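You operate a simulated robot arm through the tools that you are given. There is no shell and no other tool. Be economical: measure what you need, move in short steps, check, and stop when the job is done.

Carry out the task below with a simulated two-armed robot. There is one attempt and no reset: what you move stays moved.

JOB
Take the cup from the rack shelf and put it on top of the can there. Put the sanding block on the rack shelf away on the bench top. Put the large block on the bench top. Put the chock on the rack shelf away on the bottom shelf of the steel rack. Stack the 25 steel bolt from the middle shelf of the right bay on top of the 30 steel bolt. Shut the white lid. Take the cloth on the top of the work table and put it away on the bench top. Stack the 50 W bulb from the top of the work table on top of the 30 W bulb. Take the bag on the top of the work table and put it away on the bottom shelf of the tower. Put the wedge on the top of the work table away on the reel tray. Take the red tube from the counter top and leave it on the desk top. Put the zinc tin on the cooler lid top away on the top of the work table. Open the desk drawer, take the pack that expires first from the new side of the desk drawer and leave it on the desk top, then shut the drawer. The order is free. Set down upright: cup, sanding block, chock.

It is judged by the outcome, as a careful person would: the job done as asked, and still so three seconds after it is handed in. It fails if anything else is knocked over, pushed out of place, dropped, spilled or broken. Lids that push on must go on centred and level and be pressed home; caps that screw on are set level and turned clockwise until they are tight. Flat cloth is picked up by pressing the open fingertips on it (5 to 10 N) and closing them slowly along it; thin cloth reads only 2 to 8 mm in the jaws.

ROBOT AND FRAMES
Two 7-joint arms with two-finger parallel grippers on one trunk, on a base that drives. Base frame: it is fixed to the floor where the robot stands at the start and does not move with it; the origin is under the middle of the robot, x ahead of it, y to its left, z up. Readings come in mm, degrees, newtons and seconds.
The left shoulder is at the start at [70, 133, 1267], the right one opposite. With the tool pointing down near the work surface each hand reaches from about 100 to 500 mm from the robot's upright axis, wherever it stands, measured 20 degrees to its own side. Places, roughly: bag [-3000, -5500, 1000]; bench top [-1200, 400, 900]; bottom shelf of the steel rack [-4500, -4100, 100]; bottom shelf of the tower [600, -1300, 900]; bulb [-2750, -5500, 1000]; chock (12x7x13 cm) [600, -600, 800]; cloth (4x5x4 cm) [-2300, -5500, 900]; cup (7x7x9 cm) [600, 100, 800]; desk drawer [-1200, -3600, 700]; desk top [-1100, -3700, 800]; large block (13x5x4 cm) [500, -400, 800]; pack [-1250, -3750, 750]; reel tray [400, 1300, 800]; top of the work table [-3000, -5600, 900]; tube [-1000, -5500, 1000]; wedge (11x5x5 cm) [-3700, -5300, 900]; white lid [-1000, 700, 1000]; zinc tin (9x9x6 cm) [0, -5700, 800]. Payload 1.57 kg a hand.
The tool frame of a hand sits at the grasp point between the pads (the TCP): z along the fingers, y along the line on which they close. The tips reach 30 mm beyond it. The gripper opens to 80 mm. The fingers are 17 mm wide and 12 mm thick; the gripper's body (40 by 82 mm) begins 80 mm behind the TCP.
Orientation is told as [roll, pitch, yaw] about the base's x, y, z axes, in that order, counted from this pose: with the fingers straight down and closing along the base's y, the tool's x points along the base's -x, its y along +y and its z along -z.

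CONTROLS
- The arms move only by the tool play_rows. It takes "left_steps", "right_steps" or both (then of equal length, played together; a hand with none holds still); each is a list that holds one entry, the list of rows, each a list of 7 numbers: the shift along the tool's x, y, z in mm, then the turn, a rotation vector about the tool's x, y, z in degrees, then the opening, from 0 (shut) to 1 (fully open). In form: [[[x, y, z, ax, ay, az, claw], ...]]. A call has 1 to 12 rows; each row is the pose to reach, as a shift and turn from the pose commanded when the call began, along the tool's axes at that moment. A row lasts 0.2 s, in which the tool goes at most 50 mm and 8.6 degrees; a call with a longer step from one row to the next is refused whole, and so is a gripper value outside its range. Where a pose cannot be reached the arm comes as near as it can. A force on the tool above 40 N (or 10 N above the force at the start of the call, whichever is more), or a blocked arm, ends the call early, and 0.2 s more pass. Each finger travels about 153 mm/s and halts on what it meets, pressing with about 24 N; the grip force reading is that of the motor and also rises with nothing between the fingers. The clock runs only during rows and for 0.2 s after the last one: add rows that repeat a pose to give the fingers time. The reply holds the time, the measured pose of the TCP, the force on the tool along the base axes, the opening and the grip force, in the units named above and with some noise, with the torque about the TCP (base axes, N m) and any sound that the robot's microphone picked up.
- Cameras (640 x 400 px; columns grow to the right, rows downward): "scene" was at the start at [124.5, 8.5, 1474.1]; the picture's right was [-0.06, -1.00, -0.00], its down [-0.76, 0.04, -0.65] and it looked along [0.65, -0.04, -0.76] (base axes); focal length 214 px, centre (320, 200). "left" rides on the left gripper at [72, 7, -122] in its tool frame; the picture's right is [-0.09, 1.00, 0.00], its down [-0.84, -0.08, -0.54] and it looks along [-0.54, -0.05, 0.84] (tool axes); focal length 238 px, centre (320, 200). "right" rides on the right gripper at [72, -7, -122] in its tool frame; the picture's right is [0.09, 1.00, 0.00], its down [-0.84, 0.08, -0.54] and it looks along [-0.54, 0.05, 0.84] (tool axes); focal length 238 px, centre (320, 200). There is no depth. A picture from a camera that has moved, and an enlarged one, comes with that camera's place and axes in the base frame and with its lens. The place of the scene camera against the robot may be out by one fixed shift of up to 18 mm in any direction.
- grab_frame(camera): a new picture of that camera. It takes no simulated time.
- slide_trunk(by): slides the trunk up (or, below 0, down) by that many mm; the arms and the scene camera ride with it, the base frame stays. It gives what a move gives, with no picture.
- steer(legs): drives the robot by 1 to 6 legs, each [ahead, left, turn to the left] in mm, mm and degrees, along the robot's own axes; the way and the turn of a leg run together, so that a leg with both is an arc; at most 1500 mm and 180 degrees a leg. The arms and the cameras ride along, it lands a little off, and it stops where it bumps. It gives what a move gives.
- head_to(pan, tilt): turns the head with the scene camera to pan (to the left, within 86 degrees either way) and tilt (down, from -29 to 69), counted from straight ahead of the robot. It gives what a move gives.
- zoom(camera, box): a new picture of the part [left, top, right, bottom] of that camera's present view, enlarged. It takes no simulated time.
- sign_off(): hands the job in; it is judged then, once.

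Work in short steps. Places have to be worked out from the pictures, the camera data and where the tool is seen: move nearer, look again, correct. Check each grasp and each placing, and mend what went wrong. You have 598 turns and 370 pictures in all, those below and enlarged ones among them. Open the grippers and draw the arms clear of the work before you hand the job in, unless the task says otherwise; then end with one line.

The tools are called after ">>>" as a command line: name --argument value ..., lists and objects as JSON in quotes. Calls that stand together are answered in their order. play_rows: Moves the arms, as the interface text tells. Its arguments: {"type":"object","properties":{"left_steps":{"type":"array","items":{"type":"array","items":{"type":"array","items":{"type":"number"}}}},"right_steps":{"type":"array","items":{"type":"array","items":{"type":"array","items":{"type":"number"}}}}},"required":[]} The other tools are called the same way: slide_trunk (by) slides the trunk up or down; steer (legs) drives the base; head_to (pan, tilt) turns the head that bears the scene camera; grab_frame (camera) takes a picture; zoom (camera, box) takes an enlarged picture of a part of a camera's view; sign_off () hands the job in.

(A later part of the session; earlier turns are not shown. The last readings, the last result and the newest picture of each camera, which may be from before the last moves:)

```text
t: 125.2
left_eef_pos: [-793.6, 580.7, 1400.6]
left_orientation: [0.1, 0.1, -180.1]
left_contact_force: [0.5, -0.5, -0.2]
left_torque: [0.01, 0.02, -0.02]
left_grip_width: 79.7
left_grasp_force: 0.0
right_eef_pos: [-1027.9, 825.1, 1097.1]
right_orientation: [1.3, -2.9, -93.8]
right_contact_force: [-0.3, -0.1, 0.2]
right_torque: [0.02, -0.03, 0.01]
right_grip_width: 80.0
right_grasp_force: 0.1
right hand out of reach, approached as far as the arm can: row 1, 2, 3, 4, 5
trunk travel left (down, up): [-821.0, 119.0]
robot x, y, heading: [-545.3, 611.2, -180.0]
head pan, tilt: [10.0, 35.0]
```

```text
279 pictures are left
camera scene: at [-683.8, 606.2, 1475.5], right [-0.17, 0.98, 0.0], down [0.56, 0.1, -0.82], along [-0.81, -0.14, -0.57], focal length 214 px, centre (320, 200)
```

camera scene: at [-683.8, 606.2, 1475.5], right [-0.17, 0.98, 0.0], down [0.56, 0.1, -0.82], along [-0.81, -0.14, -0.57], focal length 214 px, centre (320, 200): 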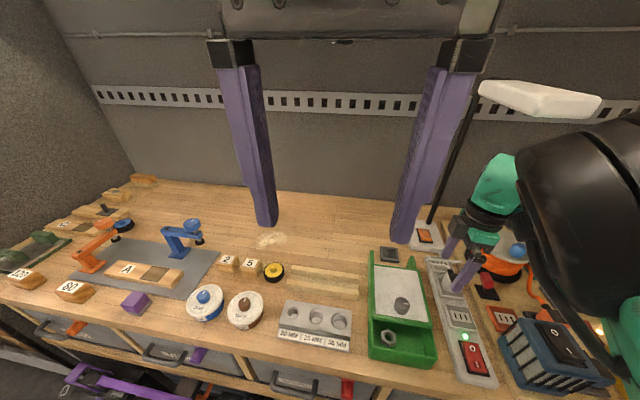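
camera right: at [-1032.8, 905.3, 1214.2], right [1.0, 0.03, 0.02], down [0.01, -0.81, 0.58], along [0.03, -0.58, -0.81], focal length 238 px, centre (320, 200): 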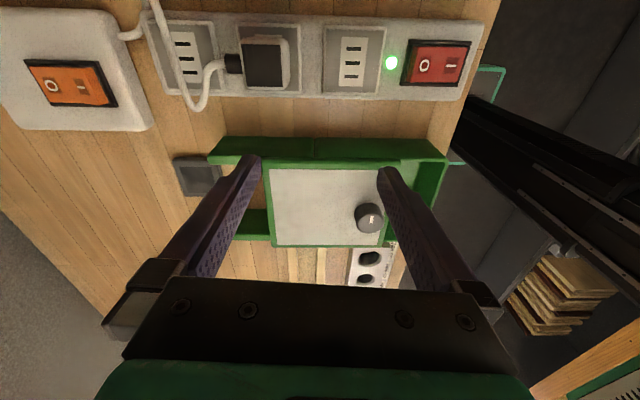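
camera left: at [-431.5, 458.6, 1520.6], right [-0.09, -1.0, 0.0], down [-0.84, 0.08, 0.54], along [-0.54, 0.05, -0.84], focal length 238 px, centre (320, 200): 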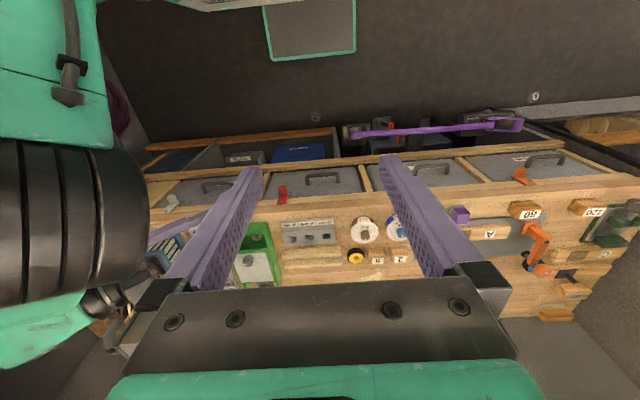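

The yawed posture resists; I rotate the right hand to its natural yaw while moving over the knob.

>>> play_rows --right_steps '[[[-5, 3, 0, 0, 0, 7.8, 1], [-12, 8, 0, 0, 0, 15.6, 1], [-20, 14, 0, 0, 0, 23.4, 1], [-30, 20, 0, 0, 0, 31.2, 1], [-38, 26, 0, 0, 0, 39, 1], [-46, 32, 0, 0, 0, 46.8, 1], [-55, 38, 0, 0, 0, 54.6, 1], [-64, 44, 0, 0, 0, 62.4, 1], [-73, 50, 0, 0, 0, 70.2, 1], [-82, 56, 0, 0, 0, 78, 1], [-90, 61, 0, 0, 0, 86, 1], [-90, 61, 0, 0, 0, 86, 1]]]'

>>> grab_frame --camera "right"

```text
t: 127.8
left_eef_pos: [-794.4, 580.4, 1398.9]
left_orientation: [-0.1, 0.0, -180.0]
left_contact_force: [0.0, -0.5, 0.0]
left_torque: [-0.01, 0.01, 0.02]
left_grip_width: 79.9
left_grasp_force: 0.0
right_eef_pos: [-1036.2, 819.0, 1109.3]
right_orientation: [2.8, 1.6, -179.9]
right_contact_force: [-0.4, 0.4, -0.8]
right_torque: [-0.01, 0.02, 0.04]
right_grip_width: 80.0
right_grasp_force: 0.0
right hand out of reach, approached as far as the arm can: row 1, 2, 3, 4, 5, 6, 7, 8, 9, 10, 11, 12
trunk travel left (down, up): [-821.0, 119.0]
robot x, y, heading: [-545.1, 608.9, -179.8]
head pan, tilt: [10.0, 35.0]
```

```text
278 pictures are left
camera right: at [-968.4, 831.4, 1232.6], right [0.09, -0.99, 0.05], down [-0.85, -0.05, 0.52], along [-0.52, -0.09, -0.85], focal length 238 px, centre (320, 200)
```

right: 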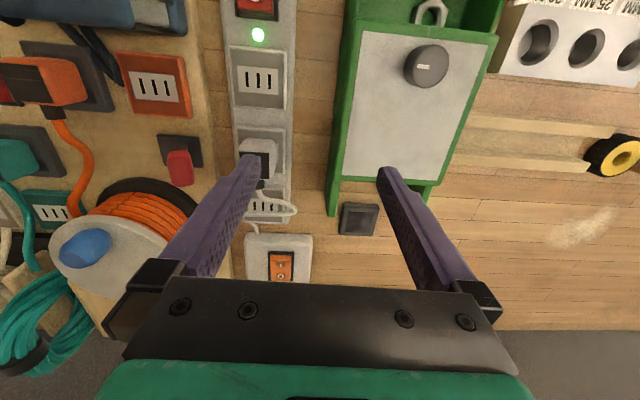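

The arm seems to be in an awkward elbow configuration. I bring the right hand back to its initial neutral pose to reset it.

>>> play_rows --right_steps '[[[17, -10, -38, 0, 0, 0, 1], [33, -30, -72, 0, 0, 0, 1], [50, -55, -105, 0, 0, 0, 1], [66, -80, -137, 0, 0, 0, 1], [83, -105, -170, 0, 0, 0, 1], [100, -135, -200, 0, 0, 0, 1], [116, -165, -232, 0, 0, 0, 1], [133, -195, -265, 0, 0, 0, 1], [149, -226, -299, 0, 0, 0, 1], [149, -226, -299, 0, 0, 0, 1]]]'

>>> grab_frame --camera "scene"

```text
t: 128.8
left_eef_pos: [-788.6, 581.7, 1404.7]
left_orientation: [0.1, -0.2, -179.9]
left_contact_force: [0.5, 1.3, -0.3]
left_torque: [-0.06, 0.06, -0.04]
left_grip_width: 79.9
left_grasp_force: 0.2
right_eef_pos: [-956.5, 830.8, 1178.9]
right_orientation: [11.0, 10.9, -170.1]
right_contact_force: [0.3, -0.1, 0.1]
right_torque: [-0.03, 0.03, -0.03]
right_grip_width: 80.2
right_grasp_force: 0.1
trunk travel left (down, up): [-821.0, 119.0]
robot x, y, heading: [-542.1, 611.8, -179.6]
head pan, tilt: [10.0, 35.0]
stopped in row 5 (right hand): the arm was blocked; the commanded pose is now the measured one
```

```text
277 pictures are left
camera scene: at [-679.4, 607.1, 1479.5], right [-0.18, 0.98, 0.0], down [0.56, 0.1, -0.82], along [-0.81, -0.15, -0.57], focal length 214 px, centre (320, 200)
```

scene: 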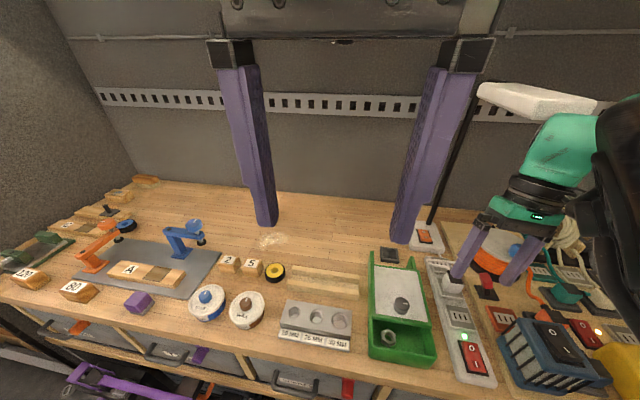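

The wrist was blocked by the lamp head above. I back the robot straight out 250 mm before moving the arm.

>>> steer --legs '[[-250, 0, 0]]'

>>> head_to --pan -40 --tilt 20

>>> grab_frame --camera "scene"

```text
t: 130.6
left_eef_pos: [-546.6, 578.0, 1399.4]
left_orientation: [0.0, 0.0, -179.4]
left_contact_force: [0.7, 0.8, -0.3]
left_torque: [0.03, 0.01, 0.0]
left_grip_width: 80.0
left_grasp_force: 0.0
right_eef_pos: [-711.1, 827.9, 1173.8]
right_orientation: [11.0, 11.4, -169.7]
right_contact_force: [-0.3, 0.4, -0.5]
right_torque: [0.02, -0.04, -0.02]
right_grip_width: 80.1
right_grasp_force: 0.0
trunk travel left (down, up): [-821.0, 119.0]
robot x, y, heading: [-296.2, 609.4, -179.6]
head pan, tilt: [10.0, 35.0]
```

```text
t: 131.8
left_eef_pos: [-542.6, 578.7, 1401.2]
left_orientation: [-0.2, 0.0, -179.0]
left_contact_force: [-38.6, 51.6, 57.0]
left_torque: [-7.12, -8.92, 3.38]
left_grip_width: 80.1
left_grasp_force: 0.0
right_eef_pos: [-708.3, 829.4, 1174.3]
right_orientation: [11.0, 11.3, -169.7]
right_contact_force: [0.0, 1.1, -0.5]
right_torque: [-0.02, -0.03, 0.01]
right_grip_width: 80.2
right_grasp_force: 0.1
trunk travel left (down, up): [-821.0, 119.0]
robot x, y, heading: [-289.2, 608.6, -179.8]
head pan, tilt: [-40.0, 20.0]
```

```text
276 pictures are left
camera scene: at [-425.9, 668.1, 1493.2], right [0.5, 0.87, 0.0], down [0.35, -0.2, -0.92], along [-0.79, 0.46, -0.4], focal length 214 px, centre (320, 200)
```

scene: 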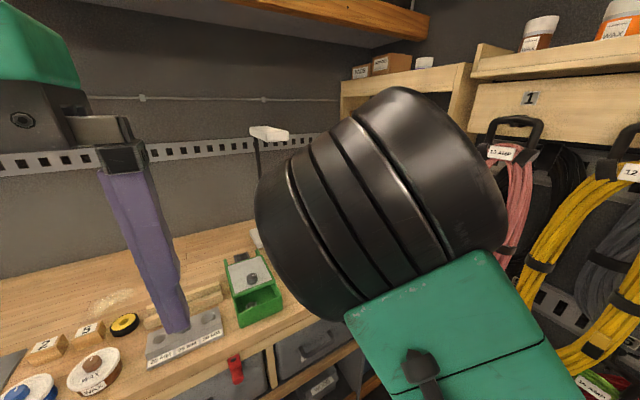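

The head is pressing against the tucked left wrist; I turn the head back and move the left hand forward to its initial distance.

>>> head_to --pan 0 --tilt 40

>>> play_rows --left_steps '[[[-40, 15, 0, 0, 0, 0, 1], [-80, 30, 0, 0, 0, 0, 1], [-110, 45, 0, 0, 0, 0, 1], [-110, 60, 0, 0, 0, 0, 1], [-110, 60, 0, 0, 0, 0, 1]]]' --right_steps '[[[0, -30, -35, 0, 0, 0, 1], [0, -60, -70, 0, 0, 0, 1], [0, -90, -105, 0, 0, 0, 1], [0, -120, -140, 0, 0, 0, 1], [0, -120, -140, 0, 0, 0, 1]]]'

>>> grab_frame --camera "scene"

```text
t: 132.9
left_eef_pos: [-541.9, 578.5, 1399.8]
left_orientation: [0.1, 0.0, -179.5]
left_contact_force: [0.7, 0.5, 0.0]
left_torque: [0.0, 0.0, 0.01]
left_grip_width: 79.7
left_grasp_force: 0.1
right_eef_pos: [-707.8, 828.4, 1175.0]
right_orientation: [11.0, 11.2, -169.8]
right_contact_force: [-0.6, -0.6, -0.5]
right_torque: [0.03, -0.01, 0.0]
right_grip_width: 79.8
right_grasp_force: 0.1
trunk travel left (down, up): [-821.0, 119.0]
robot x, y, heading: [-289.4, 611.9, -179.5]
head pan, tilt: [0.0, 40.0]
```

```text
t: 134.1
left_eef_pos: [-650.0, 516.1, 1398.2]
left_orientation: [0.0, 0.1, -179.4]
left_contact_force: [-0.1, 0.5, 0.0]
left_torque: [0.02, 0.01, -0.03]
left_grip_width: 79.8
left_grasp_force: 0.1
right_eef_pos: [-754.2, 951.9, 1279.5]
right_orientation: [10.8, 11.1, -169.6]
right_contact_force: [-0.4, 0.1, 0.2]
right_torque: [0.03, -0.01, 0.0]
right_grip_width: 79.9
right_grasp_force: 0.1
right hand out of reach, approached as far as the arm can: row 4, 5
trunk travel left (down, up): [-821.0, 119.0]
robot x, y, heading: [-293.4, 608.0, -179.5]
head pan, tilt: [0.0, 40.0]
```

```text
275 pictures are left
camera scene: at [-429.5, 619.4, 1467.9], right [-0.01, 1.0, 0.0], down [0.64, 0.01, -0.77], along [-0.77, -0.01, -0.64], focal length 214 px, centre (320, 200)
```

scene: 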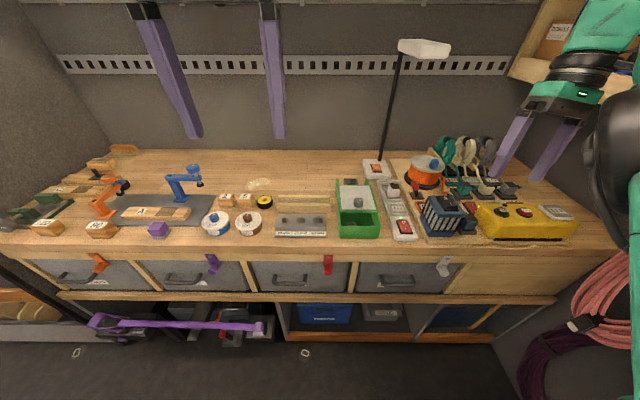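

Good overview; lamp head at ≈[−1100, 880, 1420]. I'll use the left hand for the lid. First I pull the right hand back and up, then drive so that the box lies in the left hand's sector.

>>> play_rows --right_steps '[[[30, -20, -20, 0, 0, 0, 1], [60, -30, -40, 0, 0, 0, 1], [90, -40, -60, 0, 0, 0, 1], [100, -40, -80, 0, 0, 0, 1], [100, -40, -80, 0, 0, 0, 1]]]'

>>> steer --legs '[[260, -225, 0]]'

>>> grab_frame --camera "left"

>>> grab_frame --camera "scene"

```text
t: 135.3
left_eef_pos: [-650.4, 517.7, 1397.6]
left_orientation: [0.0, -0.1, -179.3]
left_contact_force: [0.9, 0.7, -0.6]
left_torque: [0.02, 0.0, -0.01]
left_grip_width: 80.2
left_grasp_force: 0.1
right_eef_pos: [-692.9, 979.4, 1324.6]
right_orientation: [10.9, 11.0, -169.7]
right_contact_force: [-0.5, -0.5, -0.6]
right_torque: [-0.01, -0.02, -0.03]
right_grip_width: 80.0
right_grasp_force: 0.0
right hand out of reach, approached as far as the arm can: row 1, 2, 3, 4, 5
trunk travel left (down, up): [-821.0, 119.0]
robot x, y, heading: [-294.9, 609.6, -179.5]
head pan, tilt: [0.0, 40.0]
```

```text
t: 137.5
left_eef_pos: [-910.0, 744.0, 1399.1]
left_orientation: [-0.1, -0.1, -179.8]
left_contact_force: [0.7, 0.1, -0.3]
left_torque: [0.01, 0.02, -0.02]
left_grip_width: 80.0
left_grasp_force: 0.2
right_eef_pos: [-948.6, 1208.8, 1325.6]
right_orientation: [10.9, 11.0, -170.3]
right_contact_force: [0.5, 0.4, 0.4]
right_torque: [0.01, 0.03, 0.01]
right_grip_width: 80.2
right_grasp_force: 0.1
trunk travel left (down, up): [-821.0, 119.0]
robot x, y, heading: [-553.1, 833.7, -179.8]
head pan, tilt: [0.0, 40.0]
```

```text
274 pictures are left
camera left: at [-839.4, 738.7, 1520.3], right [-0.09, -1.0, 0.0], down [-0.84, 0.08, 0.54], along [-0.54, 0.05, -0.84], focal length 238 px, centre (320, 200)
```

left: 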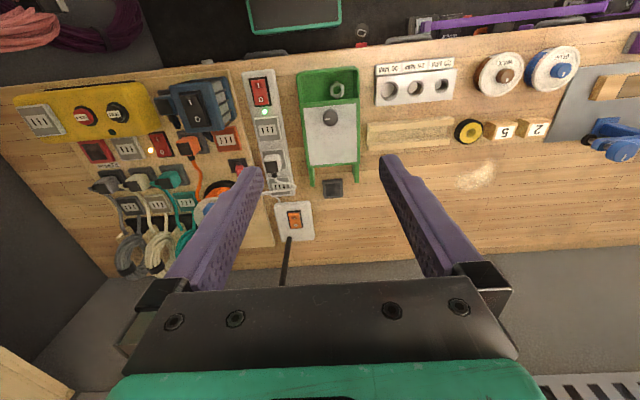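

```text
273 pictures are left
camera scene: at [-689.3, 846.8, 1468.1], right [0.0, 1.0, 0.0], down [0.64, 0.0, -0.77], along [-0.77, 0.0, -0.64], focal length 214 px, centre (320, 200)
```

scene: 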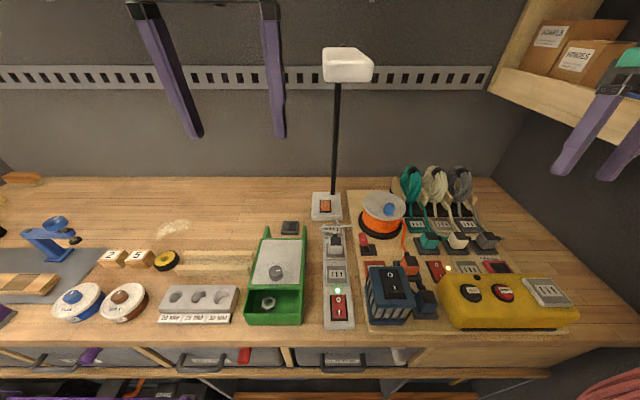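

Knob ≈[−957, 730]. I lower the left hand above it.

>>> play_rows --left_steps '[[[-8, 2, 45, 0, 0, 0, 1], [-16, 4, 90, 0, 0, 0, 1], [-24, 6, 135, 0, 0, 0, 1], [-32, 9, 180, 0, 0, 0, 1], [-40, 12, 225, 0, 0, 0, 1], [-47, 14, 270, 0, 0, 0, 1], [-47, 14, 300, 0, 0, 0, 1], [-47, 14, 300, 0, 0, 0, 1]]]'

>>> grab_frame --camera "left"

>>> grab_frame --camera "scene"

```text
t: 139.3
left_eef_pos: [-958.8, 735.3, 1096.3]
left_orientation: [0.1, -0.1, -180.0]
left_contact_force: [0.5, 0.0, 0.2]
left_torque: [-0.02, -0.02, 0.01]
left_grip_width: 80.1
left_grasp_force: 0.2
right_eef_pos: [-949.5, 1209.9, 1325.2]
right_orientation: [10.9, 11.1, -170.4]
right_contact_force: [0.5, 0.0, -0.7]
right_torque: [0.01, -0.01, 0.0]
right_grip_width: 80.2
right_grasp_force: 0.1
trunk travel left (down, up): [-821.0, 119.0]
robot x, y, heading: [-548.8, 834.7, -179.9]
head pan, tilt: [0.0, 40.0]
```

```text
272 pictures are left
camera left: at [-886.7, 728.8, 1217.6], right [-0.09, -1.0, 0.0], down [-0.84, 0.08, 0.54], along [-0.54, 0.05, -0.84], focal length 238 px, centre (320, 200)
```

left: 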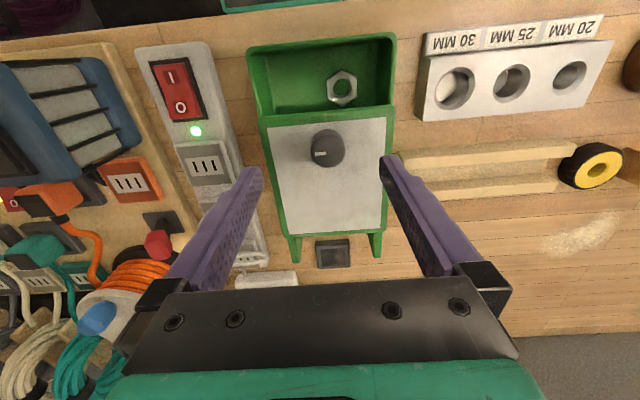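

```text
271 pictures are left
camera scene: at [-691.2, 848.7, 1467.9], right [0.0, 1.0, 0.0], down [0.64, 0.0, -0.77], along [-0.77, 0.0, -0.64], focal length 214 px, centre (320, 200)
```

scene: 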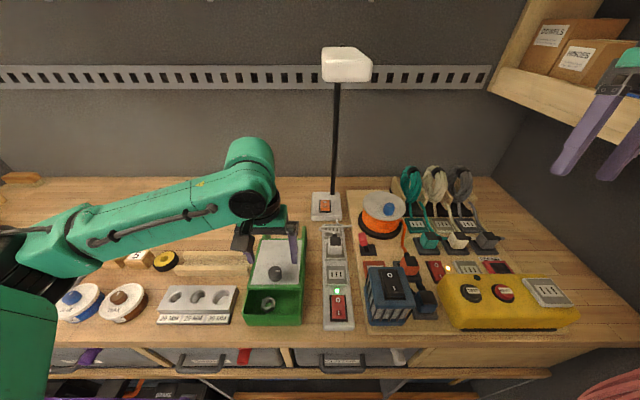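

Knob top ≈[−957, 730, 1031]. I narrow the fingers, centre over the knob and lower around it.

>>> play_rows --left_steps '[[[1, 5, 10, 0, 0, 0, 0.7], [1, 5, 25, 0, 0, 0, 0.55], [1, 5, 38, 0, 0, 0, 0.55], [1, 5, 48, 0, 0, 0, 0.55], [1, 5, 48, 0, 0, 0, 0.55]]]'

>>> grab_frame --camera "left"

```text
t: 140.5
left_eef_pos: [-958.5, 728.7, 1050.6]
left_orientation: [0.0, 0.0, -179.9]
left_contact_force: [-0.3, -0.9, 0.1]
left_torque: [0.0, 0.03, 0.0]
left_grip_width: 44.1
left_grasp_force: 0.0
right_eef_pos: [-950.2, 1211.0, 1323.8]
right_orientation: [10.9, 11.1, -170.4]
right_contact_force: [0.0, -0.2, 0.6]
right_torque: [-0.03, 0.0, 0.05]
right_grip_width: 79.9
right_grasp_force: 0.1
trunk travel left (down, up): [-821.0, 119.0]
robot x, y, heading: [-554.9, 835.7, -180.1]
head pan, tilt: [0.0, 40.0]
```

```text
270 pictures are left
camera left: at [-887.3, 722.1, 1172.1], right [-0.09, -1.0, 0.0], down [-0.84, 0.08, 0.54], along [-0.54, 0.05, -0.84], focal length 238 px, centre (320, 200)
```

left: 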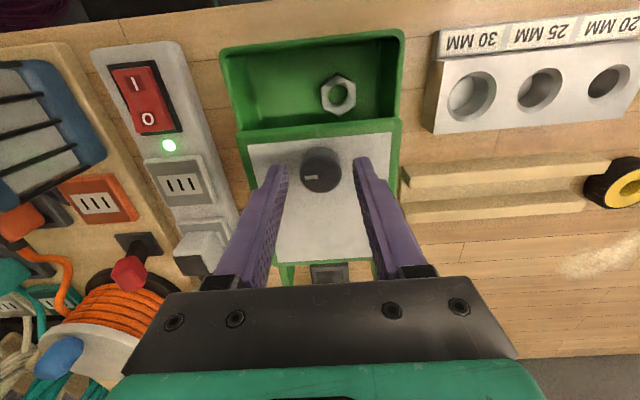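

Knob is between the fingertips. I lower 12 mm more with force check, then close.

>>> play_rows --left_steps '[[[-2, -1, 4, 0, 0, 0, 0.55], [-3, -1, 8, 0, 0, 0, 0.55], [-3, -1, 12, 0, 0, 0, 0.55], [-3, -1, 12, 0, 0, 0, 0.55]]]'

>>> grab_frame --camera "left"

```text
t: 141.5
left_eef_pos: [-962.1, 729.2, 1039.4]
left_orientation: [0.0, 0.0, -179.9]
left_contact_force: [0.5, -0.6, 0.6]
left_torque: [0.02, -0.04, -0.04]
left_grip_width: 43.8
left_grasp_force: 0.0
right_eef_pos: [-951.0, 1211.6, 1324.7]
right_orientation: [10.9, 11.2, -170.3]
right_contact_force: [0.4, 0.8, 0.3]
right_torque: [-0.02, -0.01, -0.02]
right_grip_width: 80.0
right_grasp_force: 0.0
trunk travel left (down, up): [-821.0, 119.0]
robot x, y, heading: [-551.4, 833.3, -180.4]
head pan, tilt: [0.0, 40.0]
```

```text
269 pictures are left
camera left: at [-890.8, 723.4, 1160.2], right [-0.09, -1.0, 0.0], down [-0.84, 0.08, 0.54], along [-0.54, 0.05, -0.84], focal length 238 px, centre (320, 200)
```

left: 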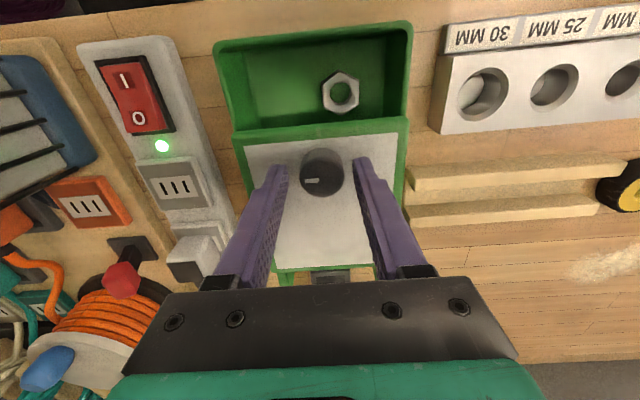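

>>> play_rows --left_steps '[[[0, 0, 3, 0, 0, 0, 0.55], [0, 0, 6, 0, 0, 0, 0.55], [0, 0, 6, 0, 0, 0, 0.4], [0, 0, 6, 0, 0, 0, 0.25], [0, 0, 6, 0, 0, 0, 0.25], [0, 0, 6, 0, 0, 0, 0.25]]]'

```text
t: 142.9
left_eef_pos: [-961.7, 728.6, 1032.7]
left_orientation: [0.1, 0.0, -179.9]
left_contact_force: [0.1, -4.1, 1.1]
left_torque: [-0.18, -0.02, 0.09]
left_grip_width: 30.4
left_grasp_force: 38.9
right_eef_pos: [-949.5, 1210.7, 1325.7]
right_orientation: [10.8, 11.1, -170.3]
right_contact_force: [0.2, 0.1, -0.5]
right_torque: [-0.01, 0.03, -0.01]
right_grip_width: 80.1
right_grasp_force: 0.1
trunk travel left (down, up): [-821.0, 119.0]
robot x, y, heading: [-550.5, 835.5, -180.2]
head pan, tilt: [0.0, 40.0]
```

Knob gripped (30 mm). I pull it toward the front (+x) 25 mm first and watch the force.

>>> play_rows --left_steps '[[[6, 0, 0, 0, 0, 0, 0.25], [12, 0, 0, 0, 0, 0, 0.25], [18, 0, 0, 0, 0, 0, 0.25], [25, 0, 0, 0, 0, 0, 0.25], [25, 0, 0, 0, 0, 0, 0.25]]]'

>>> grab_frame --camera "left"

```text
t: 144.1
left_eef_pos: [-937.4, 729.4, 1032.4]
left_orientation: [-0.1, 0.1, -180.0]
left_contact_force: [-1.2, -1.9, -2.0]
left_torque: [-0.02, -0.02, -0.03]
left_grip_width: 30.7
left_grasp_force: 39.7
right_eef_pos: [-950.6, 1210.6, 1324.7]
right_orientation: [10.9, 11.1, -170.4]
right_contact_force: [0.0, -0.5, -0.4]
right_torque: [0.03, -0.01, -0.01]
right_grip_width: 80.3
right_grasp_force: 0.1
trunk travel left (down, up): [-821.0, 119.0]
robot x, y, heading: [-556.7, 841.1, -180.2]
head pan, tilt: [0.0, 40.0]
```

```text
268 pictures are left
camera left: at [-865.7, 722.3, 1153.6], right [-0.09, -1.0, 0.0], down [-0.84, 0.08, 0.54], along [-0.54, 0.05, -0.84], focal length 238 px, centre (320, 200)
```

left: 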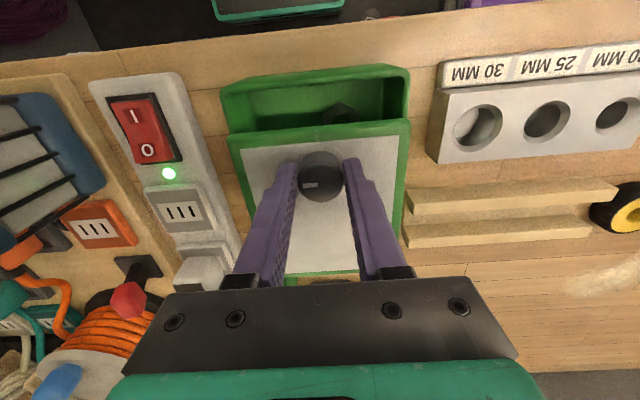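

The lid slides nicely. I continue up to 36 mm until it stops.

>>> play_rows --left_steps '[[[7, 0, 0, 0, 0, 0, 0.25], [14, 0, 0, 0, 0, 0, 0.25], [21, 0, 0, 0, 0, 0, 0.25], [28, 0, 0, 0, 0, 0, 0.25], [33, 0, 0, 0, 0, 0, 0.25], [38, 0, 0, 0, 0, 0, 0.25], [38, 0, 0, 0, 0, 0, 0.25]]]'

>>> grab_frame --camera "left"

```text
t: 145.7
left_eef_pos: [-906.7, 729.6, 1033.3]
left_orientation: [-0.1, -0.1, -179.7]
left_contact_force: [-22.2, -0.4, 3.1]
left_torque: [0.04, 0.82, 0.06]
left_grip_width: 30.7
left_grasp_force: 39.2
right_eef_pos: [-957.3, 1210.7, 1321.0]
right_orientation: [11.0, 11.4, -170.2]
right_contact_force: [-0.3, 0.0, -0.4]
right_torque: [0.01, -0.01, 0.01]
right_grip_width: 79.8
right_grasp_force: 0.0
trunk travel left (down, up): [-821.0, 119.0]
robot x, y, heading: [-554.3, 837.3, -180.0]
head pan, tilt: [0.0, 40.0]
```

```text
267 pictures are left
camera left: at [-834.1, 722.4, 1153.5], right [-0.09, -1.0, 0.0], down [-0.84, 0.07, 0.54], along [-0.54, 0.05, -0.84], focal length 238 px, centre (320, 200)
```

left: 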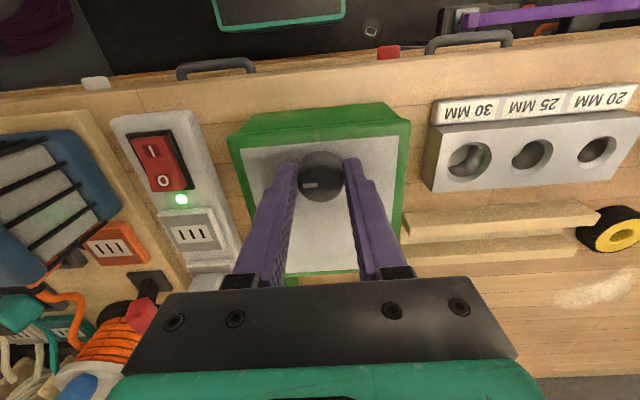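

The lid is against its stop — shut. I release, raise the hand and back away.

>>> play_rows --left_steps '[[[-1, 0, 0, 0, 0, 0, 0.4], [-1, 0, 0, 0, 0, 0, 0.55], [-1, 0, -40, 0, 0, 0, 0.55], [-1, 0, -85, 0, 0, 0, 0.7], [-1, 0, -130, 0, 0, 0, 0.8], [-1, 0, -175, 0, 0, 0, 1], [-1, 0, -220, 0, 0, 0, 1], [0, 0, -265, 0, 0, 0, 1], [0, 0, -310, 0, 0, 0, 1], [0, 0, -350, 0, 0, 0, 1], [0, 0, -350, 0, 0, 0, 1]]]'

>>> grab_frame --camera "left"

>>> steer --legs '[[-350, 0, 0], [0, 600, 0]]'

```text
t: 148.1
left_eef_pos: [-900.2, 727.3, 1383.7]
left_orientation: [0.0, 0.1, -180.0]
left_contact_force: [-0.4, -0.3, -0.2]
left_torque: [0.04, -0.02, 0.02]
left_grip_width: 80.0
left_grasp_force: 0.0
right_eef_pos: [-950.1, 1210.0, 1324.4]
right_orientation: [10.9, 11.2, -170.3]
right_contact_force: [0.6, 0.2, -0.5]
right_torque: [0.03, 0.01, 0.0]
right_grip_width: 79.9
right_grasp_force: 0.1
trunk travel left (down, up): [-821.0, 119.0]
robot x, y, heading: [-554.2, 837.6, -180.0]
head pan, tilt: [0.0, 40.0]
```

```text
266 pictures are left
camera left: at [-829.5, 721.6, 1504.7], right [-0.09, -1.0, 0.0], down [-0.84, 0.08, 0.54], along [-0.54, 0.05, -0.84], focal length 238 px, centre (320, 200)
```

left: 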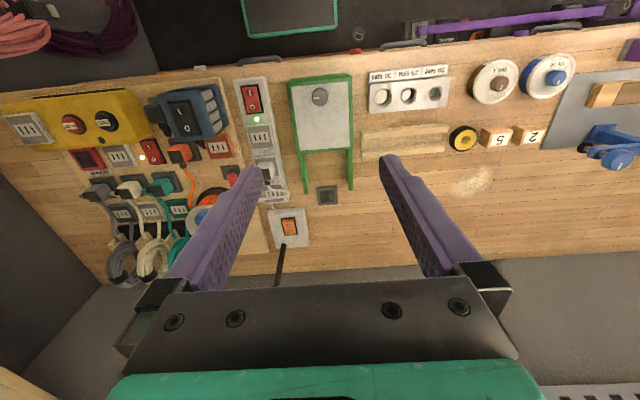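

```text
t: 153.4
left_eef_pos: [-549.9, 130.8, 1383.6]
left_orientation: [0.0, 0.0, -179.6]
left_contact_force: [0.5, -0.2, -0.3]
left_torque: [-0.01, 0.0, -0.03]
left_grip_width: 80.1
left_grasp_force: 0.0
right_eef_pos: [-603.0, 614.2, 1324.2]
right_orientation: [11.0, 11.1, -169.9]
right_contact_force: [-0.3, -0.2, 0.1]
right_torque: [-0.05, 0.0, -0.01]
right_grip_width: 79.9
right_grasp_force: 0.1
trunk travel left (down, up): [-821.0, 119.0]
robot x, y, heading: [-205.3, 239.3, -179.5]
head pan, tilt: [0.0, 40.0]
```

White lid is shut. I straighten the right hand to its neutral orientation while turning back toward the shelf.

>>> play_rows --right_steps '[[[10, 0, -20, 3.6, -3.7, 3.3, 1], [20, 0, -40, 7.2, -7.4, 6.6, 1], [30, 0, -60, 10.9, -11.1, 10, 1], [30, 0, -60, 10.9, -11.1, 10, 1]]]'

>>> steer --legs '[[0, 0, -180]]'

>>> grab_frame --camera "scene"

```text
t: 154.4
left_eef_pos: [-549.8, 130.5, 1383.2]
left_orientation: [-0.1, 0.0, -179.6]
left_contact_force: [-0.2, -0.1, 0.1]
left_torque: [0.02, 0.0, 0.01]
left_grip_width: 80.0
left_grasp_force: 0.0
right_eef_pos: [-589.1, 626.2, 1387.7]
right_orientation: [-1.4, 0.8, 179.1]
right_contact_force: [0.9, 0.8, -0.7]
right_torque: [0.0, 0.02, 0.0]
right_grip_width: 80.1
right_grasp_force: 0.1
trunk travel left (down, up): [-821.0, 119.0]
robot x, y, heading: [-200.7, 237.5, -179.6]
head pan, tilt: [0.0, 40.0]
```

```text
t: 162.0
left_eef_pos: [138.7, 362.6, 1384.1]
left_orientation: [0.0, 0.0, 2.6]
left_contact_force: [-1.2, 0.5, -0.4]
left_torque: [-0.01, 0.02, -0.01]
left_grip_width: 80.0
left_grasp_force: 0.0
right_eef_pos: [196.1, -132.8, 1388.1]
right_orientation: [-1.2, 0.9, 1.4]
right_contact_force: [-1.1, 0.4, -0.5]
right_torque: [0.02, 0.0, -0.01]
right_grip_width: 79.9
right_grasp_force: 0.1
trunk travel left (down, up): [-821.0, 119.0]
robot x, y, heading: [-204.9, 237.8, 2.6]
head pan, tilt: [0.0, 40.0]
```

```text
265 pictures are left
camera scene: at [-71.3, 258.1, 1467.9], right [0.05, -1.0, 0.0], down [-0.64, -0.03, -0.77], along [0.77, 0.03, -0.64], focal length 214 px, centre (320, 200)
```

scene: 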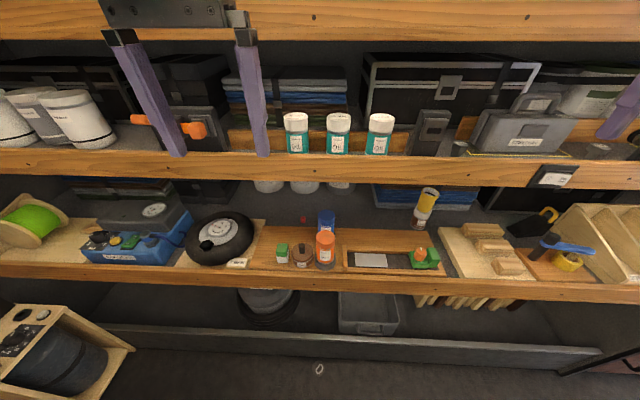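

The cup is still on the can. I drive right to face the large block and chock for a close look.

>>> steer --legs '[[0, -580, -2.6]]'

>>> grab_frame --camera "scene"

>>> zoom --camera "scene" --box '[240, 160, 560, 320]'

```text
t: 165.3
left_eef_pos: [159.0, -220.0, 1383.5]
left_orientation: [-0.1, 0.0, 0.6]
left_contact_force: [-0.2, 0.6, 0.3]
left_torque: [-0.01, 0.01, 0.0]
left_grip_width: 79.8
left_grasp_force: 0.0
right_eef_pos: [197.7, -718.1, 1389.2]
right_orientation: [-1.3, 0.9, -0.7]
right_contact_force: [0.5, -0.1, 0.8]
right_torque: [0.0, 0.02, 0.0]
right_grip_width: 80.1
right_grasp_force: 0.0
trunk travel left (down, up): [-821.0, 119.0]
robot x, y, heading: [-186.1, -335.6, 0.8]
head pan, tilt: [0.0, 40.0]
```

```text
264 pictures are left
camera scene: at [-55.4, -316.6, 1467.9], right [0.01, -1.0, 0.0], down [-0.64, -0.01, -0.77], along [0.77, 0.01, -0.64], focal length 214 px, centre (320, 200)
```

scene: 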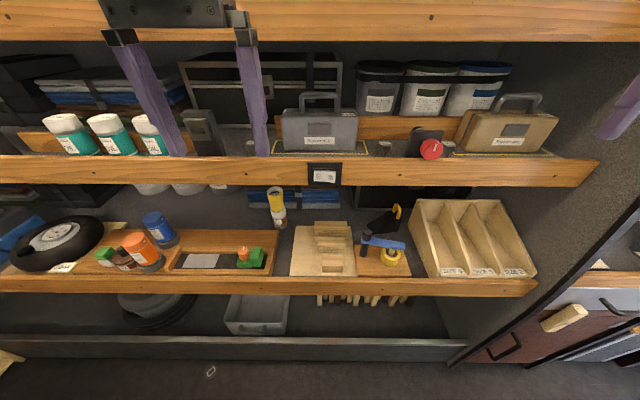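

```text
2.00 times, centred on (400, 240) of scene
camera zoom: at [-55.4, -316.6, 1467.9], right [0.01, -1.0, 0.0], down [-0.64, -0.01, -0.77], along [0.77, 0.01, -0.64], focal length 429 px, centre (160, 120)
```

zoom: 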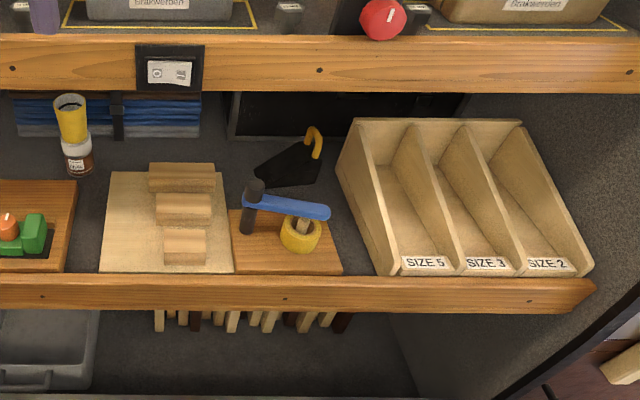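

The large block is the rear one; I'll grip it across x with the left hand pointing −y, mirrored from the sanding-block pose. I lower the trunk and pre-orient the left hand in free space.

>>> slide_trunk --by -240

>>> play_rows --left_steps '[[[-8, 10, 10, 0, 0, 8.2, 1], [-16, 20, 20, 0, 0, 16.4, 1], [-24, 30, 30, 0, 0, 24.6, 1], [-32, 40, 40, 0, 0, 32.8, 1], [-40, 50, 50, 0, 0, 41, 1], [-48, 60, 60, 0, 0, 49.2, 1], [-56, 70, 70, 0, 0, 57.4, 1], [-64, 80, 80, 0, 0, 65.6, 1], [-72, 90, 90, 0, 0, 73.8, 1], [-80, 100, 100, 0, 0, 82, 1], [-88, 100, 110, 0, 0, 90, 1], [-88, 100, 110, 0, 0, 90, 1]]]'

>>> play_rows --left_steps '[[[0, 10, 5, 0, -8, 0, 1], [0, 20, 10, 0, -16, 0, 1], [0, 30, 15, 0, -24, 0, 1], [0, 40, 20, 0, -32, 0, 1], [0, 50, 25, 0, -40, 0, 1], [0, 60, 30, 0, -46, 0, 1], [0, 60, 30, 0, -46, 0, 1]]]'

```text
t: 167.8
left_eef_pos: [158.1, -222.6, 1144.1]
left_orientation: [0.0, -0.1, 0.6]
left_contact_force: [0.0, 0.2, 0.2]
left_torque: [0.02, 0.0, -0.02]
left_grip_width: 80.0
left_grasp_force: 0.1
right_eef_pos: [197.1, -718.0, 1148.2]
right_orientation: [-1.2, 0.9, -0.6]
right_contact_force: [-0.1, 0.5, -0.1]
right_torque: [0.01, 0.0, -0.01]
right_grip_width: 80.1
right_grasp_force: 0.1
trunk travel left (down, up): [-581.0, 359.0]
robot x, y, heading: [-190.3, -333.7, 0.6]
head pan, tilt: [0.0, 40.0]
```

```text
t: 170.4
left_eef_pos: [244.0, -119.4, 1032.8]
left_orientation: [-0.1, 0.1, -89.5]
left_contact_force: [-0.2, 0.5, 0.9]
left_torque: [0.02, 0.0, -0.03]
left_grip_width: 80.0
left_grasp_force: 0.0
right_eef_pos: [197.5, -718.6, 1148.2]
right_orientation: [-1.1, 0.9, -0.7]
right_contact_force: [-0.2, 0.9, 0.5]
right_torque: [0.01, 0.02, -0.02]
right_grip_width: 80.0
right_grasp_force: 0.1
trunk travel left (down, up): [-581.0, 359.0]
robot x, y, heading: [-188.1, -332.9, 0.7]
head pan, tilt: [0.0, 40.0]
```

```text
t: 172.0
left_eef_pos: [304.4, -121.0, 1002.7]
left_orientation: [0.1, -46.2, -89.4]
left_contact_force: [0.5, 0.9, 0.3]
left_torque: [0.06, -0.01, 0.0]
left_grip_width: 80.0
left_grasp_force: 0.1
right_eef_pos: [199.5, -718.9, 1147.8]
right_orientation: [-1.2, 0.9, -0.5]
right_contact_force: [-0.2, 1.0, -0.1]
right_torque: [0.01, 0.01, 0.0]
right_grip_width: 80.1
right_grasp_force: 0.0
trunk travel left (down, up): [-581.0, 359.0]
robot x, y, heading: [-188.5, -332.6, 0.5]
head pan, tilt: [0.0, 40.0]
```

Works without reach trouble. I move the left hand down and to the right (in front of the shelf, clear), then look with its camera.

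>>> play_rows --left_steps '[[[-10, 0, 42, 0, 0, 0, 1], [-20, 0, 85, 0, 0, 0, 1], [-30, 0, 128, 0, 0, 0, 1], [-38, 0, 170, 0, 0, 0, 1], [-38, 0, 170, 0, 0, 0, 1]]]'

>>> grab_frame --camera "left"

>>> grab_frame --camera "scene"

```text
t: 173.2
left_eef_pos: [303.7, -269.5, 913.7]
left_orientation: [0.0, -45.9, -89.3]
left_contact_force: [-0.1, 0.2, -0.4]
left_torque: [-0.01, -0.04, 0.02]
left_grip_width: 80.0
left_grasp_force: 0.0
right_eef_pos: [198.6, -717.7, 1148.7]
right_orientation: [-1.4, 1.0, -0.6]
right_contact_force: [-0.5, 0.0, -0.4]
right_torque: [0.0, -0.01, 0.0]
right_grip_width: 79.8
right_grasp_force: 0.1
trunk travel left (down, up): [-581.0, 359.0]
robot x, y, heading: [-186.8, -331.1, 0.7]
head pan, tilt: [0.0, 40.0]
```

```text
262 pictures are left
camera left: at [308.1, -131.3, 945.4], right [1.0, -0.05, 0.07], down [-0.08, -0.19, 0.98], along [-0.04, -0.98, -0.2], focal length 238 px, centre (320, 200)
```

left: 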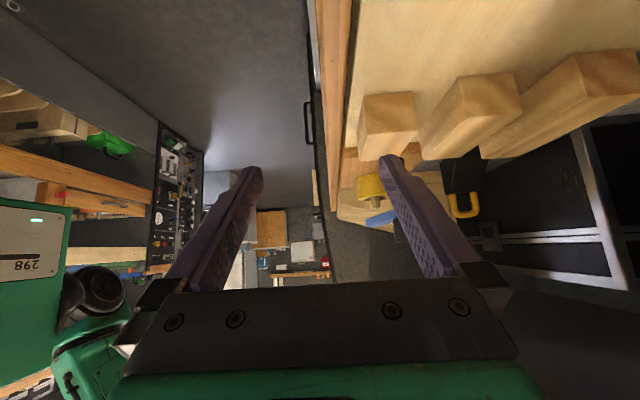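

```text
261 pictures are left
camera scene: at [-55.7, -317.9, 1227.9], right [0.01, -1.0, 0.0], down [-0.64, -0.01, -0.77], along [0.77, 0.01, -0.64], focal length 214 px, centre (320, 200)
```

scene: 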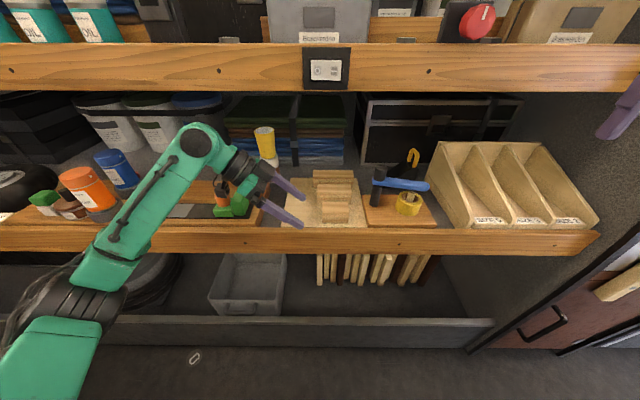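

I drive forward 185 mm so the hand hovers just left of the blocks under the shelf, and look again.

>>> steer --legs '[[185, 0, -0.6]]'

>>> grab_frame --camera "left"

>>> grab_frame --camera "scene"

```text
t: 174.7
left_eef_pos: [491.1, -277.6, 913.6]
left_orientation: [0.0, -46.1, -90.4]
left_contact_force: [0.8, 0.1, -0.7]
left_torque: [-0.03, 0.01, 0.01]
left_grip_width: 79.8
left_grasp_force: 0.1
right_eef_pos: [378.1, -725.8, 1148.3]
right_orientation: [-1.3, 0.9, -1.5]
right_contact_force: [-0.4, -0.7, 0.5]
right_torque: [-0.05, -0.01, -0.04]
right_grip_width: 80.1
right_grasp_force: 0.0
trunk travel left (down, up): [-581.0, 359.0]
robot x, y, heading: [-3.1, -334.4, -0.8]
head pan, tilt: [0.0, 40.0]
```

```text
260 pictures are left
camera left: at [498.7, -140.6, 945.6], right [1.0, -0.07, 0.07], down [-0.08, -0.19, 0.98], along [-0.06, -0.98, -0.2], focal length 238 px, centre (320, 200)
```

left: 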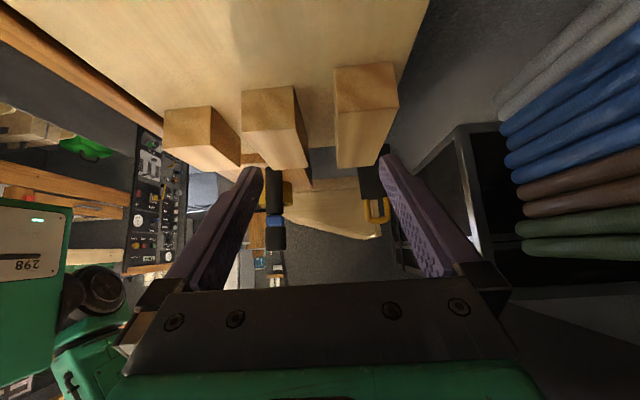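

```text
259 pictures are left
camera scene: at [131.2, -320.9, 1227.9], right [-0.01, -1.0, 0.0], down [-0.64, 0.01, -0.77], along [0.77, -0.01, -0.64], focal length 214 px, centre (320, 200)
```

scene: 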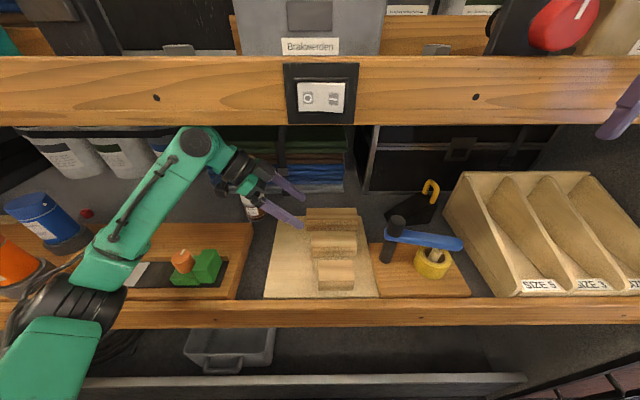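

Large block: x 507–557, y −317…−447, z 797–836; the medium block ends at x≈468. I move to the pre-grasp position.

>>> play_rows --left_steps '[[[-2, 14, 20, 0, 0, 0, 1], [-3, 28, 40, 0, 0, 0, 1], [-5, 41, 60, 0, 0, 0, 1], [-5, 41, 60, 0, 0, 0, 1]]]'

>>> grab_frame --camera "left"

```text
t: 175.7
left_eef_pos: [533.1, -323.9, 876.1]
left_orientation: [0.1, -46.0, -90.5]
left_contact_force: [0.3, -0.4, 0.5]
left_torque: [0.0, -0.01, 0.01]
left_grip_width: 79.8
left_grasp_force: 0.0
right_eef_pos: [376.9, -726.0, 1148.3]
right_orientation: [-1.2, 0.8, -1.7]
right_contact_force: [0.3, -0.6, -0.7]
right_torque: [0.01, -0.01, 0.0]
right_grip_width: 80.2
right_grasp_force: 0.1
trunk travel left (down, up): [-581.0, 359.0]
robot x, y, heading: [-0.3, -331.4, -0.4]
head pan, tilt: [0.0, 40.0]
```

```text
258 pictures are left
camera left: at [540.5, -186.6, 907.8], right [1.0, -0.07, 0.07], down [-0.08, -0.19, 0.98], along [-0.06, -0.98, -0.2], focal length 238 px, centre (320, 200)
```

left: 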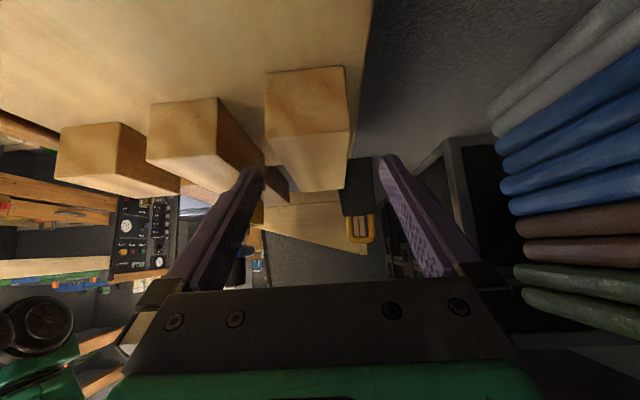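

Block centre x≈528. I shift −5 mm and go in 70 mm along the tool axis.

>>> play_rows --left_steps '[[[0, -5, 15, 0, 0, 0, 1], [0, -5, 32, 0, 0, 0, 1], [0, -5, 50, 0, 0, 0, 1], [0, -5, 67, 0, 0, 0, 1], [0, -5, 67, 0, 0, 0, 1]]]'

>>> grab_frame --camera "left"

```text
t: 176.9
left_eef_pos: [525.5, -370.7, 837.6]
left_orientation: [1.2, -46.1, -91.2]
left_contact_force: [-0.1, 7.5, 6.7]
left_torque: [0.04, 0.32, -0.32]
left_grip_width: 79.7
left_grasp_force: 0.0
right_eef_pos: [369.4, -723.7, 1153.0]
right_orientation: [-1.3, 0.4, -1.7]
right_contact_force: [-0.2, -0.7, -0.1]
right_torque: [-0.01, -0.02, 0.01]
right_grip_width: 80.1
right_grasp_force: 0.2
trunk travel left (down, up): [-581.0, 359.0]
robot x, y, heading: [-3.3, -332.0, -0.5]
head pan, tilt: [0.0, 40.0]
```

```text
257 pictures are left
camera left: at [531.2, -232.7, 869.3], right [0.99, -0.07, 0.08], down [-0.09, -0.19, 0.98], along [-0.05, -0.98, -0.19], focal length 238 px, centre (320, 200)
```

left: 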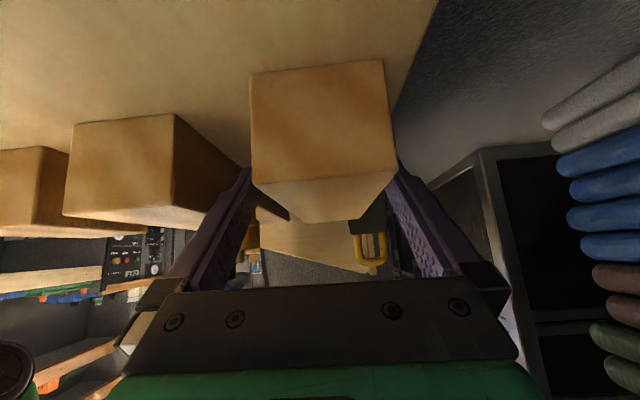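

Tips touch the board lightly; the block is centred between the fingers. I back off 3 mm and close.

>>> play_rows --left_steps '[[[0, 0, -4, 0, 0, 0, 1], [0, 0, -4, 0, 0, 0, 0.8], [0, 0, -4, 0, 0, 0, 0.55], [0, 0, -4, 0, 0, 0, 0.45], [0, 0, -4, 0, 0, 0, 0.45]]]'

>>> play_rows --left_steps '[[[-7, 0, -7, 0, 0, 0, 0.45], [-14, 0, -14, 0, 0, 0, 0.45], [-21, 0, -21, 0, 0, 0, 0.45], [-21, 0, -21, 0, 0, 0, 0.45]]]'

>>> grab_frame --camera "left"

```text
t: 178.1
left_eef_pos: [523.6, -370.2, 838.4]
left_orientation: [1.1, -46.0, -91.4]
left_contact_force: [2.1, 4.4, 10.3]
left_torque: [0.33, 0.21, -0.17]
left_grip_width: 45.9
left_grasp_force: 23.9
right_eef_pos: [368.6, -728.1, 1151.2]
right_orientation: [-1.2, 0.3, -1.6]
right_contact_force: [-0.5, -0.3, -1.3]
right_torque: [-0.03, 0.01, 0.02]
right_grip_width: 79.9
right_grasp_force: 0.0
trunk travel left (down, up): [-581.0, 359.0]
robot x, y, heading: [1.6, -332.8, -0.3]
head pan, tilt: [0.0, 40.0]
```

```text
t: 179.1
left_eef_pos: [525.9, -369.1, 861.3]
left_orientation: [-0.1, -46.0, -90.5]
left_contact_force: [0.7, -0.7, -1.5]
left_torque: [-0.02, 0.0, 0.01]
left_grip_width: 45.8
left_grasp_force: 24.4
right_eef_pos: [377.5, -725.5, 1148.3]
right_orientation: [-1.2, 0.9, -1.8]
right_contact_force: [0.2, 0.4, -0.7]
right_torque: [0.0, 0.02, 0.01]
right_grip_width: 80.2
right_grasp_force: 0.0
trunk travel left (down, up): [-581.0, 359.0]
robot x, y, heading: [-0.9, -334.7, -0.4]
head pan, tilt: [0.0, 40.0]
```

```text
256 pictures are left
camera left: at [534.6, -231.7, 893.3], right [1.0, -0.07, 0.06], down [-0.08, -0.19, 0.98], along [-0.06, -0.98, -0.2], focal length 238 px, centre (320, 200)
```

left: 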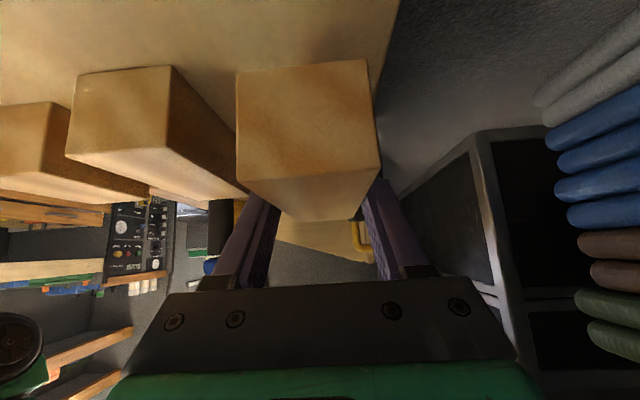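

Block gripped and lifted. I raise ~25 mm more to clear the medium block, then check forces before backing out.

>>> play_rows --left_steps '[[[-9, 0, -8, 0, 0, 0, 0.45], [-18, 0, -17, 0, 0, 0, 0.45], [-23, 0, -22, 0, 0, 0, 0.45], [-23, 0, -22, 0, 0, 0, 0.45]]]'

>>> grab_frame --camera "scene"

```text
t: 180.1
left_eef_pos: [526.8, -369.7, 893.4]
left_orientation: [-0.1, -46.0, -90.5]
left_contact_force: [1.1, -0.7, -0.5]
left_torque: [0.01, 0.0, 0.0]
left_grip_width: 45.6
left_grasp_force: 24.5
right_eef_pos: [377.1, -725.1, 1148.8]
right_orientation: [-1.3, 0.9, -1.6]
right_contact_force: [0.0, -0.5, 0.1]
right_torque: [0.03, 0.01, 0.01]
right_grip_width: 80.0
right_grasp_force: 0.0
trunk travel left (down, up): [-581.0, 359.0]
robot x, y, heading: [-2.1, -329.4, -0.5]
head pan, tilt: [0.0, 40.0]
```

```text
255 pictures are left
camera scene: at [131.5, -320.9, 1227.8], right [-0.01, -1.0, 0.0], down [-0.64, 0.01, -0.77], along [0.77, -0.01, -0.64], focal length 214 px, centre (320, 200)
```

scene: 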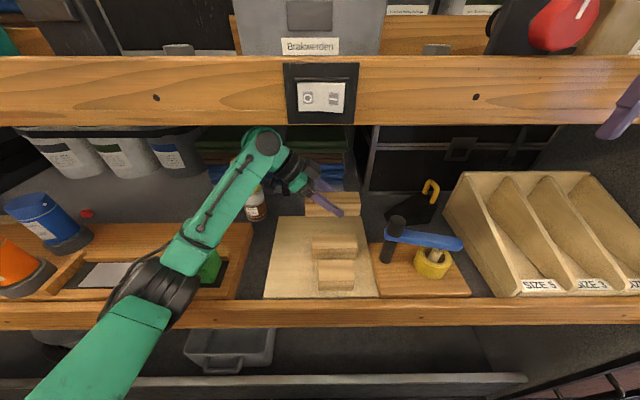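

All clear. I back the robot out 330 mm with the block.

>>> steer --legs '[[-330, 0, 0]]'

>>> grab_frame --camera "scene"

```text
t: 182.3
left_eef_pos: [205.1, -364.4, 893.5]
left_orientation: [0.0, -45.9, -89.9]
left_contact_force: [0.9, 0.8, -0.5]
left_torque: [0.01, 0.0, 0.02]
left_grip_width: 45.8
left_grasp_force: 23.8
right_eef_pos: [57.9, -721.2, 1148.6]
right_orientation: [-1.3, 0.8, -1.2]
right_contact_force: [-0.9, -0.2, 0.5]
right_torque: [0.02, -0.05, -0.01]
right_grip_width: 80.0
right_grasp_force: 0.1
trunk travel left (down, up): [-581.0, 359.0]
robot x, y, heading: [-324.2, -329.3, -0.1]
head pan, tilt: [0.0, 40.0]
```

```text
254 pictures are left
camera scene: at [-192.0, -318.4, 1227.8], right [0.0, -1.0, 0.0], down [-0.64, 0.0, -0.77], along [0.77, 0.0, -0.64], focal length 214 px, centre (320, 200)
```

scene: 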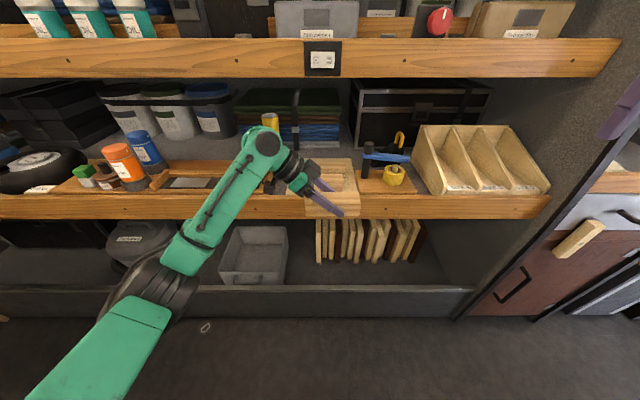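

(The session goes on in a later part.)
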